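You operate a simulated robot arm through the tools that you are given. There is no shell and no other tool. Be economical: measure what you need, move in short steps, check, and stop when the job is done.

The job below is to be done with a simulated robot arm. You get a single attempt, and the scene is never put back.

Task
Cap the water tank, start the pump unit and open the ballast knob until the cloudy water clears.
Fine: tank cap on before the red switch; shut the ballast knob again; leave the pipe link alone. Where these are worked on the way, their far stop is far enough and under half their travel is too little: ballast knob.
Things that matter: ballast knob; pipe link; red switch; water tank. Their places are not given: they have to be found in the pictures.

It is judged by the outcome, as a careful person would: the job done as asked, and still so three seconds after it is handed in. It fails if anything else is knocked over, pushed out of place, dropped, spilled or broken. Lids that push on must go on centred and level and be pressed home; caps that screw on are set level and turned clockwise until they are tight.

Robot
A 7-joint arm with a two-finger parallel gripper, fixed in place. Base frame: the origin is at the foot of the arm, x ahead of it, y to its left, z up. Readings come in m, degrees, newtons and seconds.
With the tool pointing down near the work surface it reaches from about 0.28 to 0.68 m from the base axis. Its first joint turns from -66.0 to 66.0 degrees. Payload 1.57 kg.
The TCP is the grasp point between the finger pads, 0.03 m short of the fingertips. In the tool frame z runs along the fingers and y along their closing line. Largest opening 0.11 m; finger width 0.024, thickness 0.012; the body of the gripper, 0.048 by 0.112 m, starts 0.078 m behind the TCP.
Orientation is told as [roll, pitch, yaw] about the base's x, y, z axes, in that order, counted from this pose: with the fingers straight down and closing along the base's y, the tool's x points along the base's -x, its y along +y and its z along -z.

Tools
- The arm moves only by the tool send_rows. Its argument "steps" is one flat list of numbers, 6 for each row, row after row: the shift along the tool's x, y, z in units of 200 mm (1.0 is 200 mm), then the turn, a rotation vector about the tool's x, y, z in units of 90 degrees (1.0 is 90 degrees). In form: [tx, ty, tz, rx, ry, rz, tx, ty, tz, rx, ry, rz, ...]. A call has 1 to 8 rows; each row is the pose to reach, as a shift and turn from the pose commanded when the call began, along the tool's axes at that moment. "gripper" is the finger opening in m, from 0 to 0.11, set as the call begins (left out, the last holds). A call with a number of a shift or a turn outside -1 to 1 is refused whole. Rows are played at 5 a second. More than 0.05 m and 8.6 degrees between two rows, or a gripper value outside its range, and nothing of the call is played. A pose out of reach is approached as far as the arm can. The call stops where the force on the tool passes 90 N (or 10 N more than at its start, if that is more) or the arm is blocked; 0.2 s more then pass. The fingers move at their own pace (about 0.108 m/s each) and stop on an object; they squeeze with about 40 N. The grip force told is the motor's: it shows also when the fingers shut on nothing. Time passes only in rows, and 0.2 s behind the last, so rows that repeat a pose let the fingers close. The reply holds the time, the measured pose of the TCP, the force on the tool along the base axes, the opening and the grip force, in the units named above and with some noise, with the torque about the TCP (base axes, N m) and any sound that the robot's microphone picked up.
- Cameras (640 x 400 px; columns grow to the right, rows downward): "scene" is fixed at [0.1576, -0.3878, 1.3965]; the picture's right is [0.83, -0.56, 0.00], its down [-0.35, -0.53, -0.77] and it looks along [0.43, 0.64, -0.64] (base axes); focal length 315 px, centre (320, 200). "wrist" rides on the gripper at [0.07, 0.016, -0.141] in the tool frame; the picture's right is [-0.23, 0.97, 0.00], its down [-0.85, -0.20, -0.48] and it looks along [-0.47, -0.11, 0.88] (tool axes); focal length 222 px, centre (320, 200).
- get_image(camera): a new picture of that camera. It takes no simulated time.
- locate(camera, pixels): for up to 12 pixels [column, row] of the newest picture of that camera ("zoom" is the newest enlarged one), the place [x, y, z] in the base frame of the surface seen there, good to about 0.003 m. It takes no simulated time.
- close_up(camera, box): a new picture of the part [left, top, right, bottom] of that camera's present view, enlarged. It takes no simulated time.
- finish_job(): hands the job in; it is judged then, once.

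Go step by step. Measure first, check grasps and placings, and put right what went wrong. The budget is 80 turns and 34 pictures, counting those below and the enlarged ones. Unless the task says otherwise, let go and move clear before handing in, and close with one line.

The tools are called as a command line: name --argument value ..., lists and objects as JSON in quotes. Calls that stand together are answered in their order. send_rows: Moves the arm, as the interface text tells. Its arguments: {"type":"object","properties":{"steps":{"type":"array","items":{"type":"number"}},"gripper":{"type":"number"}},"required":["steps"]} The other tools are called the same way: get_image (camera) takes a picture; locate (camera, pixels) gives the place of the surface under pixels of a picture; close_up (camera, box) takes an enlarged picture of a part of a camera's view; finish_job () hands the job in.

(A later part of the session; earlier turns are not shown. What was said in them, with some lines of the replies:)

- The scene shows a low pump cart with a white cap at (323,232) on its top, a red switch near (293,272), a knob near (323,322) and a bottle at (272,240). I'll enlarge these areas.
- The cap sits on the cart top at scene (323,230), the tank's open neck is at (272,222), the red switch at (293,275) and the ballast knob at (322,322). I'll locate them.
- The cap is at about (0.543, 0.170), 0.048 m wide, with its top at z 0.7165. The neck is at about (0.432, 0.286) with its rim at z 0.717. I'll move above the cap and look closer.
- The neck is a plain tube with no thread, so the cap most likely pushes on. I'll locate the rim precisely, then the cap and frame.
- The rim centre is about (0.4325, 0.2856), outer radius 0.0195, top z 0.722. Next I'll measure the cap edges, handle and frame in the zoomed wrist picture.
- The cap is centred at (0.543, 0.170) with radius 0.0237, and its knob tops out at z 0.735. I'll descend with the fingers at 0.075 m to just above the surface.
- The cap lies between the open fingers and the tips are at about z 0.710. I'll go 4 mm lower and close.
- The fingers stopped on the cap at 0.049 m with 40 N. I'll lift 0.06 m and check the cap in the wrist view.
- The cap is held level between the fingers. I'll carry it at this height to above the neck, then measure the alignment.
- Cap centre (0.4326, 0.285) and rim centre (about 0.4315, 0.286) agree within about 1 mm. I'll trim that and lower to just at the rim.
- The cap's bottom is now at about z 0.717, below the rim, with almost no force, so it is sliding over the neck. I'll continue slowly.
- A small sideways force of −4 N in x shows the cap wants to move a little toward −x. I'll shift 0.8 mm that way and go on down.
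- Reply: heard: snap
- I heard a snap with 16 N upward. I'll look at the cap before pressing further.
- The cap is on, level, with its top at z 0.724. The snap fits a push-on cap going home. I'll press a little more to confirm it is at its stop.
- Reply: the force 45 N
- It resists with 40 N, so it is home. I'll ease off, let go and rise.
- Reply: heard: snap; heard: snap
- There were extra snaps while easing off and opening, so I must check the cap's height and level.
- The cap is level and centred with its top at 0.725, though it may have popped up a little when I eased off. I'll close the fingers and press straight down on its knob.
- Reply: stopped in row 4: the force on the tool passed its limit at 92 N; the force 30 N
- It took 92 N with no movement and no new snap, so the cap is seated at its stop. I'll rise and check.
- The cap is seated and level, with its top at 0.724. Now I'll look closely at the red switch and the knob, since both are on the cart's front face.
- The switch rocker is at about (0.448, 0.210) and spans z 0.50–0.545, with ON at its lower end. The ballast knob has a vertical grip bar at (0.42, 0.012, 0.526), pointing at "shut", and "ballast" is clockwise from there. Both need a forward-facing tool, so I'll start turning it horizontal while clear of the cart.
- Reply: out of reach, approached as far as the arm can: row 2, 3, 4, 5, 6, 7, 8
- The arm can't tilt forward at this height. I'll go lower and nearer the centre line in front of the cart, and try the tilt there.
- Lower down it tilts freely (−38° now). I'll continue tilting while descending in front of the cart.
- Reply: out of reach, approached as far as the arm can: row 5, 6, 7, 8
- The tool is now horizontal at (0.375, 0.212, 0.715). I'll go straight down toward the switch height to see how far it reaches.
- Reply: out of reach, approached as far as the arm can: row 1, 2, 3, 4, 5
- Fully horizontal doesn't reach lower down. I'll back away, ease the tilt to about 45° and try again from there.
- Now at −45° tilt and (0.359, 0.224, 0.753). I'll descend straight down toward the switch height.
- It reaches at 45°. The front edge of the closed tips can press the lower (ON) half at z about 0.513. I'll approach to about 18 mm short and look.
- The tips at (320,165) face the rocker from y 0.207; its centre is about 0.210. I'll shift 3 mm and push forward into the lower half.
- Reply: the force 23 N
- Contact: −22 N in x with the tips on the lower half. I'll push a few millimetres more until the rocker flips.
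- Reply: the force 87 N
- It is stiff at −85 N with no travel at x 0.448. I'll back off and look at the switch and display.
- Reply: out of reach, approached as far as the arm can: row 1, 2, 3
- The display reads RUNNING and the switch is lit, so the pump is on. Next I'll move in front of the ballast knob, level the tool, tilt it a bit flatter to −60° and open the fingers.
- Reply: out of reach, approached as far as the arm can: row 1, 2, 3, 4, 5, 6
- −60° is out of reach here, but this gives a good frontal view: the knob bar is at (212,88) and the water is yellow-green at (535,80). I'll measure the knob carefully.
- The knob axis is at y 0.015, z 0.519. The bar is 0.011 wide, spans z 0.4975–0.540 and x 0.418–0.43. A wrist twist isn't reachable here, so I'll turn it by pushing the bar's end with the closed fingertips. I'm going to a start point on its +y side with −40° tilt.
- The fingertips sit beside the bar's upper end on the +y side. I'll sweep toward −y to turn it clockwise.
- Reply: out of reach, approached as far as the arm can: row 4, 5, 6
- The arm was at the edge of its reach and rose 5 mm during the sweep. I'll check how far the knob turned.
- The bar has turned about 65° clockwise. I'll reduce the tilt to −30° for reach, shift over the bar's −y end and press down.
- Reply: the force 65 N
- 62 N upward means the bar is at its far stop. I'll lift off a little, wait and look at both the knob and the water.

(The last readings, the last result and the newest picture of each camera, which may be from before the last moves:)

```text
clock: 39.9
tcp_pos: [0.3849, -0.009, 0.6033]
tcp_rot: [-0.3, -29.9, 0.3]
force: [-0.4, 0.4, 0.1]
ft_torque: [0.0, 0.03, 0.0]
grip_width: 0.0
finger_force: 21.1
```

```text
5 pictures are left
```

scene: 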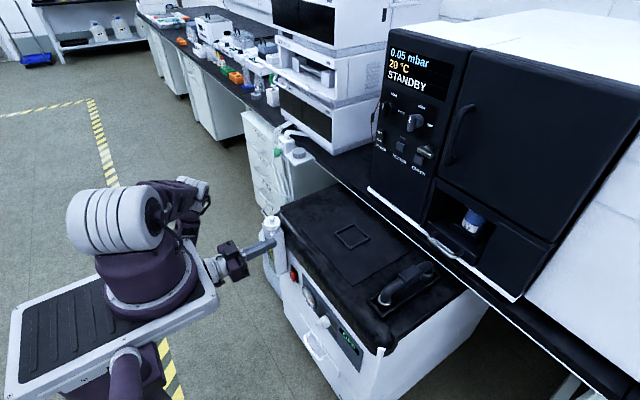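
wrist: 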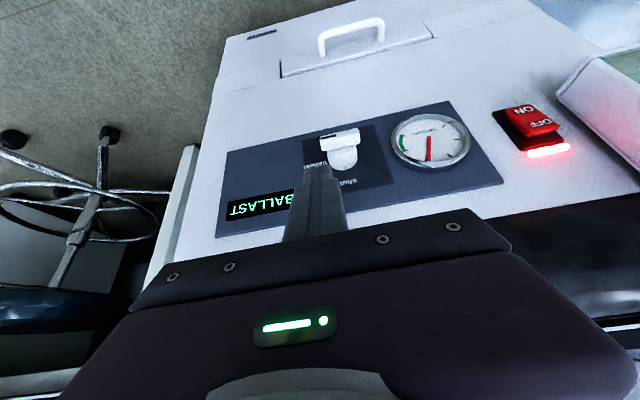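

The display reads BALLAST and the bar is horizontal at the open stop. I'll wait while the water clears, moving up and aside meanwhile toward the start point for closing (y about 0.035).

send_rows --steps '[0, 0.06, 0, 0, 0.03, 0, 0, 0.12, 0, 0, 0.06, 0, 0, 0.18, 0, 0, 0.09, 0, 0, 0.235, 0, 0, 0.111, 0, 0, 0.235, 0, 0, 0.111, 0, 0, 0.235, 0, 0, 0.111, 0, 0, 0.235, 0, 0, 0.111, 0, 0, 0.235, 0, 0, 0.111, 0]'

send_rows --steps '[0, 0, 0, 0, 0, 0, 0, 0, 0, 0, 0, 0, 0, 0, 0, 0, 0, 0, 0, 0, 0, 0, 0, 0, 0, 0, 0, 0, 0, 0, 0, 0, 0, 0, 0, 0, 0, 0, 0, 0, 0, 0, 0, 0, 0, 0, 0, 0]'

send_rows --steps '[0, 0, 0, 0, 0, 0, 0, 0, 0, 0, 0, 0, 0, 0, 0, 0, 0, 0, 0, 0, 0, 0, 0, 0, 0, 0, 0, 0, 0, 0, 0, 0, 0, 0, 0, 0, 0, 0, 0, 0, 0, 0, 0, 0, 0, 0, 0, 0]'

send_rows --steps '[0, 0, 0, 0, 0, 0, 0, 0, 0, 0, 0, 0, 0, 0, 0, 0, 0, 0, 0, 0, 0, 0, 0, 0, 0, 0, 0, 0, 0, 0, 0, 0, 0, 0, 0, 0, 0, 0, 0, 0, 0, 0, 0, 0, 0, 0, 0, 0]'

close_up --camera "scene" --box '[256, 210, 368, 350]'

```text
clock: 41.7
tcp_pos: [0.3839, 0.0385, 0.6037]
tcp_rot: [-0.2, -20.0, 0.3]
force: [-0.1, 0.2, 0.5]
ft_torque: [0.01, -0.03, 0.02]
grip_width: 0.0002
finger_force: 20.8
```

```text
clock: 43.5
tcp_pos: [0.3839, 0.0384, 0.6028]
tcp_rot: [-0.2, -20.0, 0.4]
force: [-0.1, -0.3, 0.1]
ft_torque: [0.03, 0.04, -0.01]
grip_width: 0.0002
finger_force: 21.5
```

```text
clock: 45.3
tcp_pos: [0.3849, 0.0383, 0.6039]
tcp_rot: [-0.2, -20.0, 0.2]
force: [0.7, -0.2, 0.0]
ft_torque: [0.01, 0.01, -0.03]
grip_width: 0.0
finger_force: 21.6
```

```text
clock: 47.1
tcp_pos: [0.3839, 0.0387, 0.6034]
tcp_rot: [-0.2, -19.9, 0.3]
force: [0.3, -0.4, -0.9]
ft_torque: [0.04, -0.03, 0.0]
grip_width: 0.0001
finger_force: 20.8
```

```text
2.86 times, centred on (312, 280) of scene
```

zoom: 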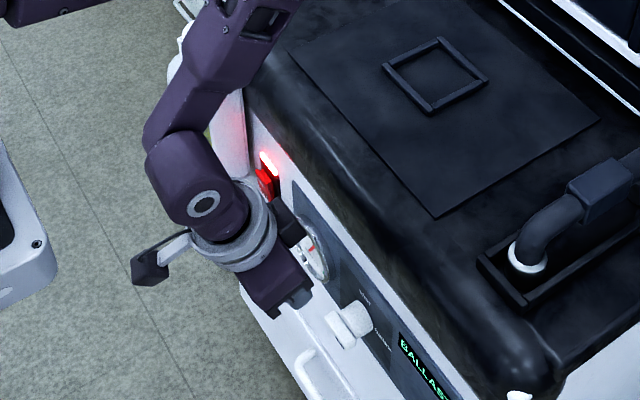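

The arm hides the tank from the scene camera. I'll shift toward it and tilt so the wrist camera sees the sight glass, which also lets more time pass.

send_rows --steps '[0.017, 0.11, -0.024, 0, -0.055, 0, 0.034, 0.22, -0.048, 0, -0.11, 0, 0.05, 0.33, -0.072, 0, -0.165, 0, 0.067, 0.44, -0.096, 0, -0.22, 0, 0.084, 0.55, -0.12, 0, -0.275, 0, 0.084, 0.55, -0.12, 0, -0.275, 0, 0.084, 0.55, -0.12, 0, -0.275, 0, 0.084, 0.55, -0.12, 0, -0.275, 0]'

send_rows --steps '[0, 0, 0, 0, 0, 0, 0, 0, 0, 0, 0, 0, 0, 0, 0, 0, 0, 0, 0, 0, 0, 0, 0, 0, 0, 0, 0, 0, 0, 0, 0, 0, 0, 0, 0, 0, 0, 0, 0, 0, 0, 0, 0, 0, 0, 0, 0, 0]'

get_image --camera "wrist"

```text
clock: 48.9
tcp_pos: [0.3604, 0.1453, 0.619]
tcp_rot: [-0.2, -44.7, 0.3]
force: [0.7, 0.7, -0.6]
ft_torque: [0.01, 0.03, 0.0]
grip_width: 0.0002
finger_force: 21.6
```

```text
clock: 50.7
tcp_pos: [0.3612, 0.1462, 0.6195]
tcp_rot: [-0.3, -44.7, 0.4]
force: [-0.4, 0.5, 0.1]
ft_torque: [-0.02, 0.06, -0.01]
grip_width: 0.0001
finger_force: 21.2
```

```text
3 pictures are left
```

wrist: 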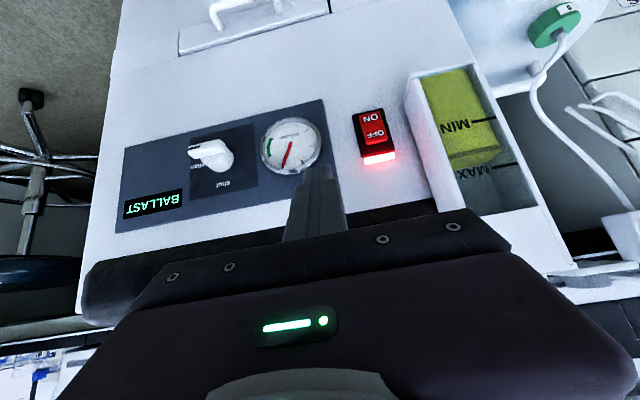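

The sight glass at (460,120) is now an even clear yellow down to its bottom, where the lower part was grey and cloudy before. To be sure, I'll wait several more seconds and compare.

send_rows --steps '[0, 0, 0, 0, 0, 0, 0, 0, 0, 0, 0, 0, 0, 0, 0, 0, 0, 0, 0, 0, 0, 0, 0, 0, 0, 0, 0, 0, 0, 0, 0, 0, 0, 0, 0, 0, 0, 0, 0, 0, 0, 0, 0, 0, 0, 0, 0, 0]'

send_rows --steps '[0, 0, 0, 0, 0, 0, 0, 0, 0, 0, 0, 0, 0, 0, 0, 0, 0, 0, 0, 0, 0, 0, 0, 0, 0, 0, 0, 0, 0, 0, 0, 0, 0, 0, 0, 0, 0, 0, 0, 0, 0, 0, 0, 0, 0, 0, 0, 0]'

send_rows --steps '[0, 0, 0, 0, 0, 0, 0, 0, 0, 0, 0, 0, 0, 0, 0, 0, 0, 0, 0, 0, 0, 0, 0, 0, 0, 0, 0, 0, 0, 0, 0, 0, 0, 0, 0, 0, 0, 0, 0, 0, 0, 0, 0, 0, 0, 0, 0, 0]'

send_rows --steps '[0, 0, 0, 0, 0, 0, 0, 0, 0, 0, 0, 0, 0, 0, 0, 0, 0, 0, 0, 0, 0, 0, 0, 0, 0, 0, 0, 0, 0, 0, 0, 0, 0, 0, 0, 0, 0, 0, 0, 0, 0, 0, 0, 0, 0, 0, 0, 0]'

close_up --camera "wrist" --box '[120, 30, 560, 300]'

```text
clock: 52.5
tcp_pos: [0.3605, 0.1466, 0.6193]
tcp_rot: [-0.3, -44.7, 0.5]
force: [-1.0, 0.3, 0.0]
ft_torque: [-0.01, 0.0, -0.01]
grip_width: 0.0001
finger_force: 21.0
```

```text
clock: 54.3
tcp_pos: [0.3627, 0.1459, 0.6193]
tcp_rot: [-0.3, -44.7, 0.5]
force: [0.2, 0.7, 0.5]
ft_torque: [0.0, -0.02, 0.01]
grip_width: 0.0
finger_force: 21.2
```

```text
clock: 56.1
tcp_pos: [0.3607, 0.1463, 0.6204]
tcp_rot: [-0.2, -44.7, 0.4]
force: [-0.2, -0.2, -0.1]
ft_torque: [-0.02, 0.01, 0.02]
grip_width: 0.0
finger_force: 21.5
```

```text
clock: 57.9
tcp_pos: [0.3613, 0.1472, 0.6198]
tcp_rot: [-0.3, -44.7, 0.4]
force: [-0.5, -0.5, -0.5]
ft_torque: [-0.03, 0.03, -0.02]
grip_width: 0.0003
finger_force: 21.1
```

```text
1.45 times, centred on (340, 165) of wrist
```

zoom: 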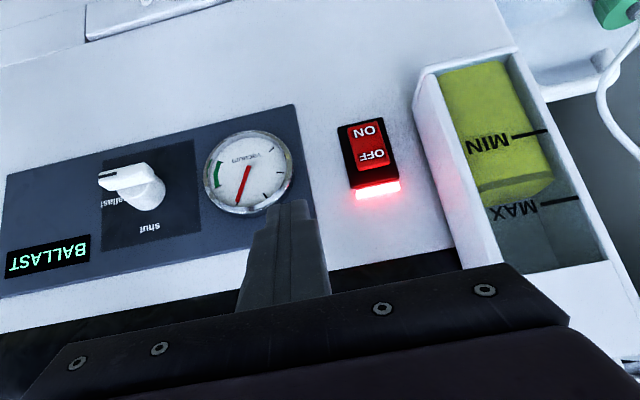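

The water is unchanged after 7 s and evenly clear, so clearing is done. I'll return to just above the bar's +y end to shut the knob.

send_rows --steps '[-0.005, -0.11, 0.028, 0, 0.055, 0, -0.011, -0.22, 0.056, 0, 0.11, 0, -0.016, -0.33, 0.084, 0, 0.165, 0, -0.022, -0.44, 0.112, 0, 0.22, 0, -0.027, -0.547, 0.14, 0, 0.275, 0, -0.027, -0.547, 0.14, 0, 0.275, 0]'

```text
clock: 59.3
tcp_pos: [0.3853, 0.0377, 0.602]
tcp_rot: [-0.2, -19.8, 0.3]
force: [0.3, -0.3, -0.2]
ft_torque: [-0.02, -0.02, -0.01]
grip_width: 0.0001
finger_force: 21.6
```

send_rows --steps '[-0.005, 0, 0.125, 0, 0, 0, -0.011, 0, 0.249, 0, 0, 0, -0.001, 0, 0.277, 0, 0, 0, 0.01, 0, 0.305, 0, 0, 0, 0.02, 0, 0.333, 0, 0, 0, 0.03, 0, 0.362, 0, 0, 0, 0.04, 0, 0.39, 0, 0, 0]'

```text
clock: 60.9
tcp_pos: [0.4018, 0.0384, 0.5273]
tcp_rot: [-0.2, -20.0, 0.3]
force: [0.0, 0.1, 0.4]
ft_torque: [0.0, 0.0, 0.0]
grip_width: 0.0
finger_force: 21.8
```

The tips have pushed the bar end down with little force. I'll go 8 mm lower and then push toward −y to bring the bar back upright.

send_rows --steps '[0.007, 0, 0.019, 0, 0, 0, 0.0135, 0, 0.0375, 0, 0, 0, 0.0135, -0.01, 0.0375, 0, 0, 0, 0.0135, -0.02, 0.0375, 0, 0, 0, 0.0135, -0.03, 0.0375, 0, 0, 0, 0.0135, -0.036, 0.0375, 0, 0, 0, 0.0135, -0.042, 0.0375, 0, 0, 0]'

```text
clock: 62.5
tcp_pos: [0.4026, 0.031, 0.5199]
tcp_rot: [-0.1, -19.9, 0.3]
force: [-4.5, 10.8, 3.4]
ft_torque: [0.2, 0.02, 0.16]
grip_width: 0.0002
finger_force: 21.0
```

Now +11 N resists in y. I'll push further in small steps to reach the shut stop.

send_rows --steps '[0, -0.006, 0, 0, 0, 0, 0, -0.012, 0, 0, 0, 0, 0, -0.018, 0, 0, 0, 0]'

```text
clock: 63.3
tcp_pos: [0.4009, 0.0303, 0.5194]
tcp_rot: [0.1, -19.8, 0.4]
force: [-8.5, 38.5, -6.5]
ft_torque: [0.44, 0.16, 0.53]
grip_width: 0.0001
finger_force: 21.0
```

Force rose to 38 N with no travel, so it is at the shut stop. I'll move off sideways, retreat clear and check with the wrist camera.

send_rows --steps '[0, 0.05, 0, 0, 0, 0, 0.08, 0.1, -0.08, 0, 0, 0, 0.1, 0.15, -0.2, 0, -0.055, 0, 0.1, 0.25, -0.3, 0, -0.11, 0, 0.1, 0.35, -0.4, 0, -0.165, 0, 0.1, 0.45, -0.5, 0, -0.22, 0, 0.1, 0.55, -0.5, 0, -0.275, 0, 0.1, 0.55, -0.5, 0, -0.275, 0]'

close_up --camera "wrist" --box '[120, 30, 620, 330]'

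```text
clock: 65.1
tcp_pos: [0.3499, 0.1384, 0.6068]
tcp_rot: [-0.2, -44.8, 0.5]
force: [1.0, -0.1, 0.0]
ft_torque: [-0.02, 0.01, -0.01]
grip_width: 0.0002
finger_force: 21.5
```

```text
1.28 times, centred on (370, 180) of wrist
```

zoom: 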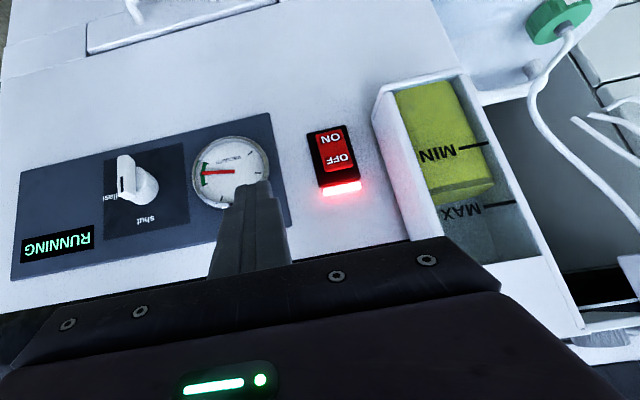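

The display is back to RUNNING, the knob bar is upright at "shut", the switch is lit ON, and the water is clear. The cap was not touched again and the arm is clear, so I'm handing in.

finish_job

```text
The job is handed in.
```

The tank cap went on before I started the pump. I then opened the ballast knob to its far stop until the water cleared and shut it again, and never touched the pipe link.
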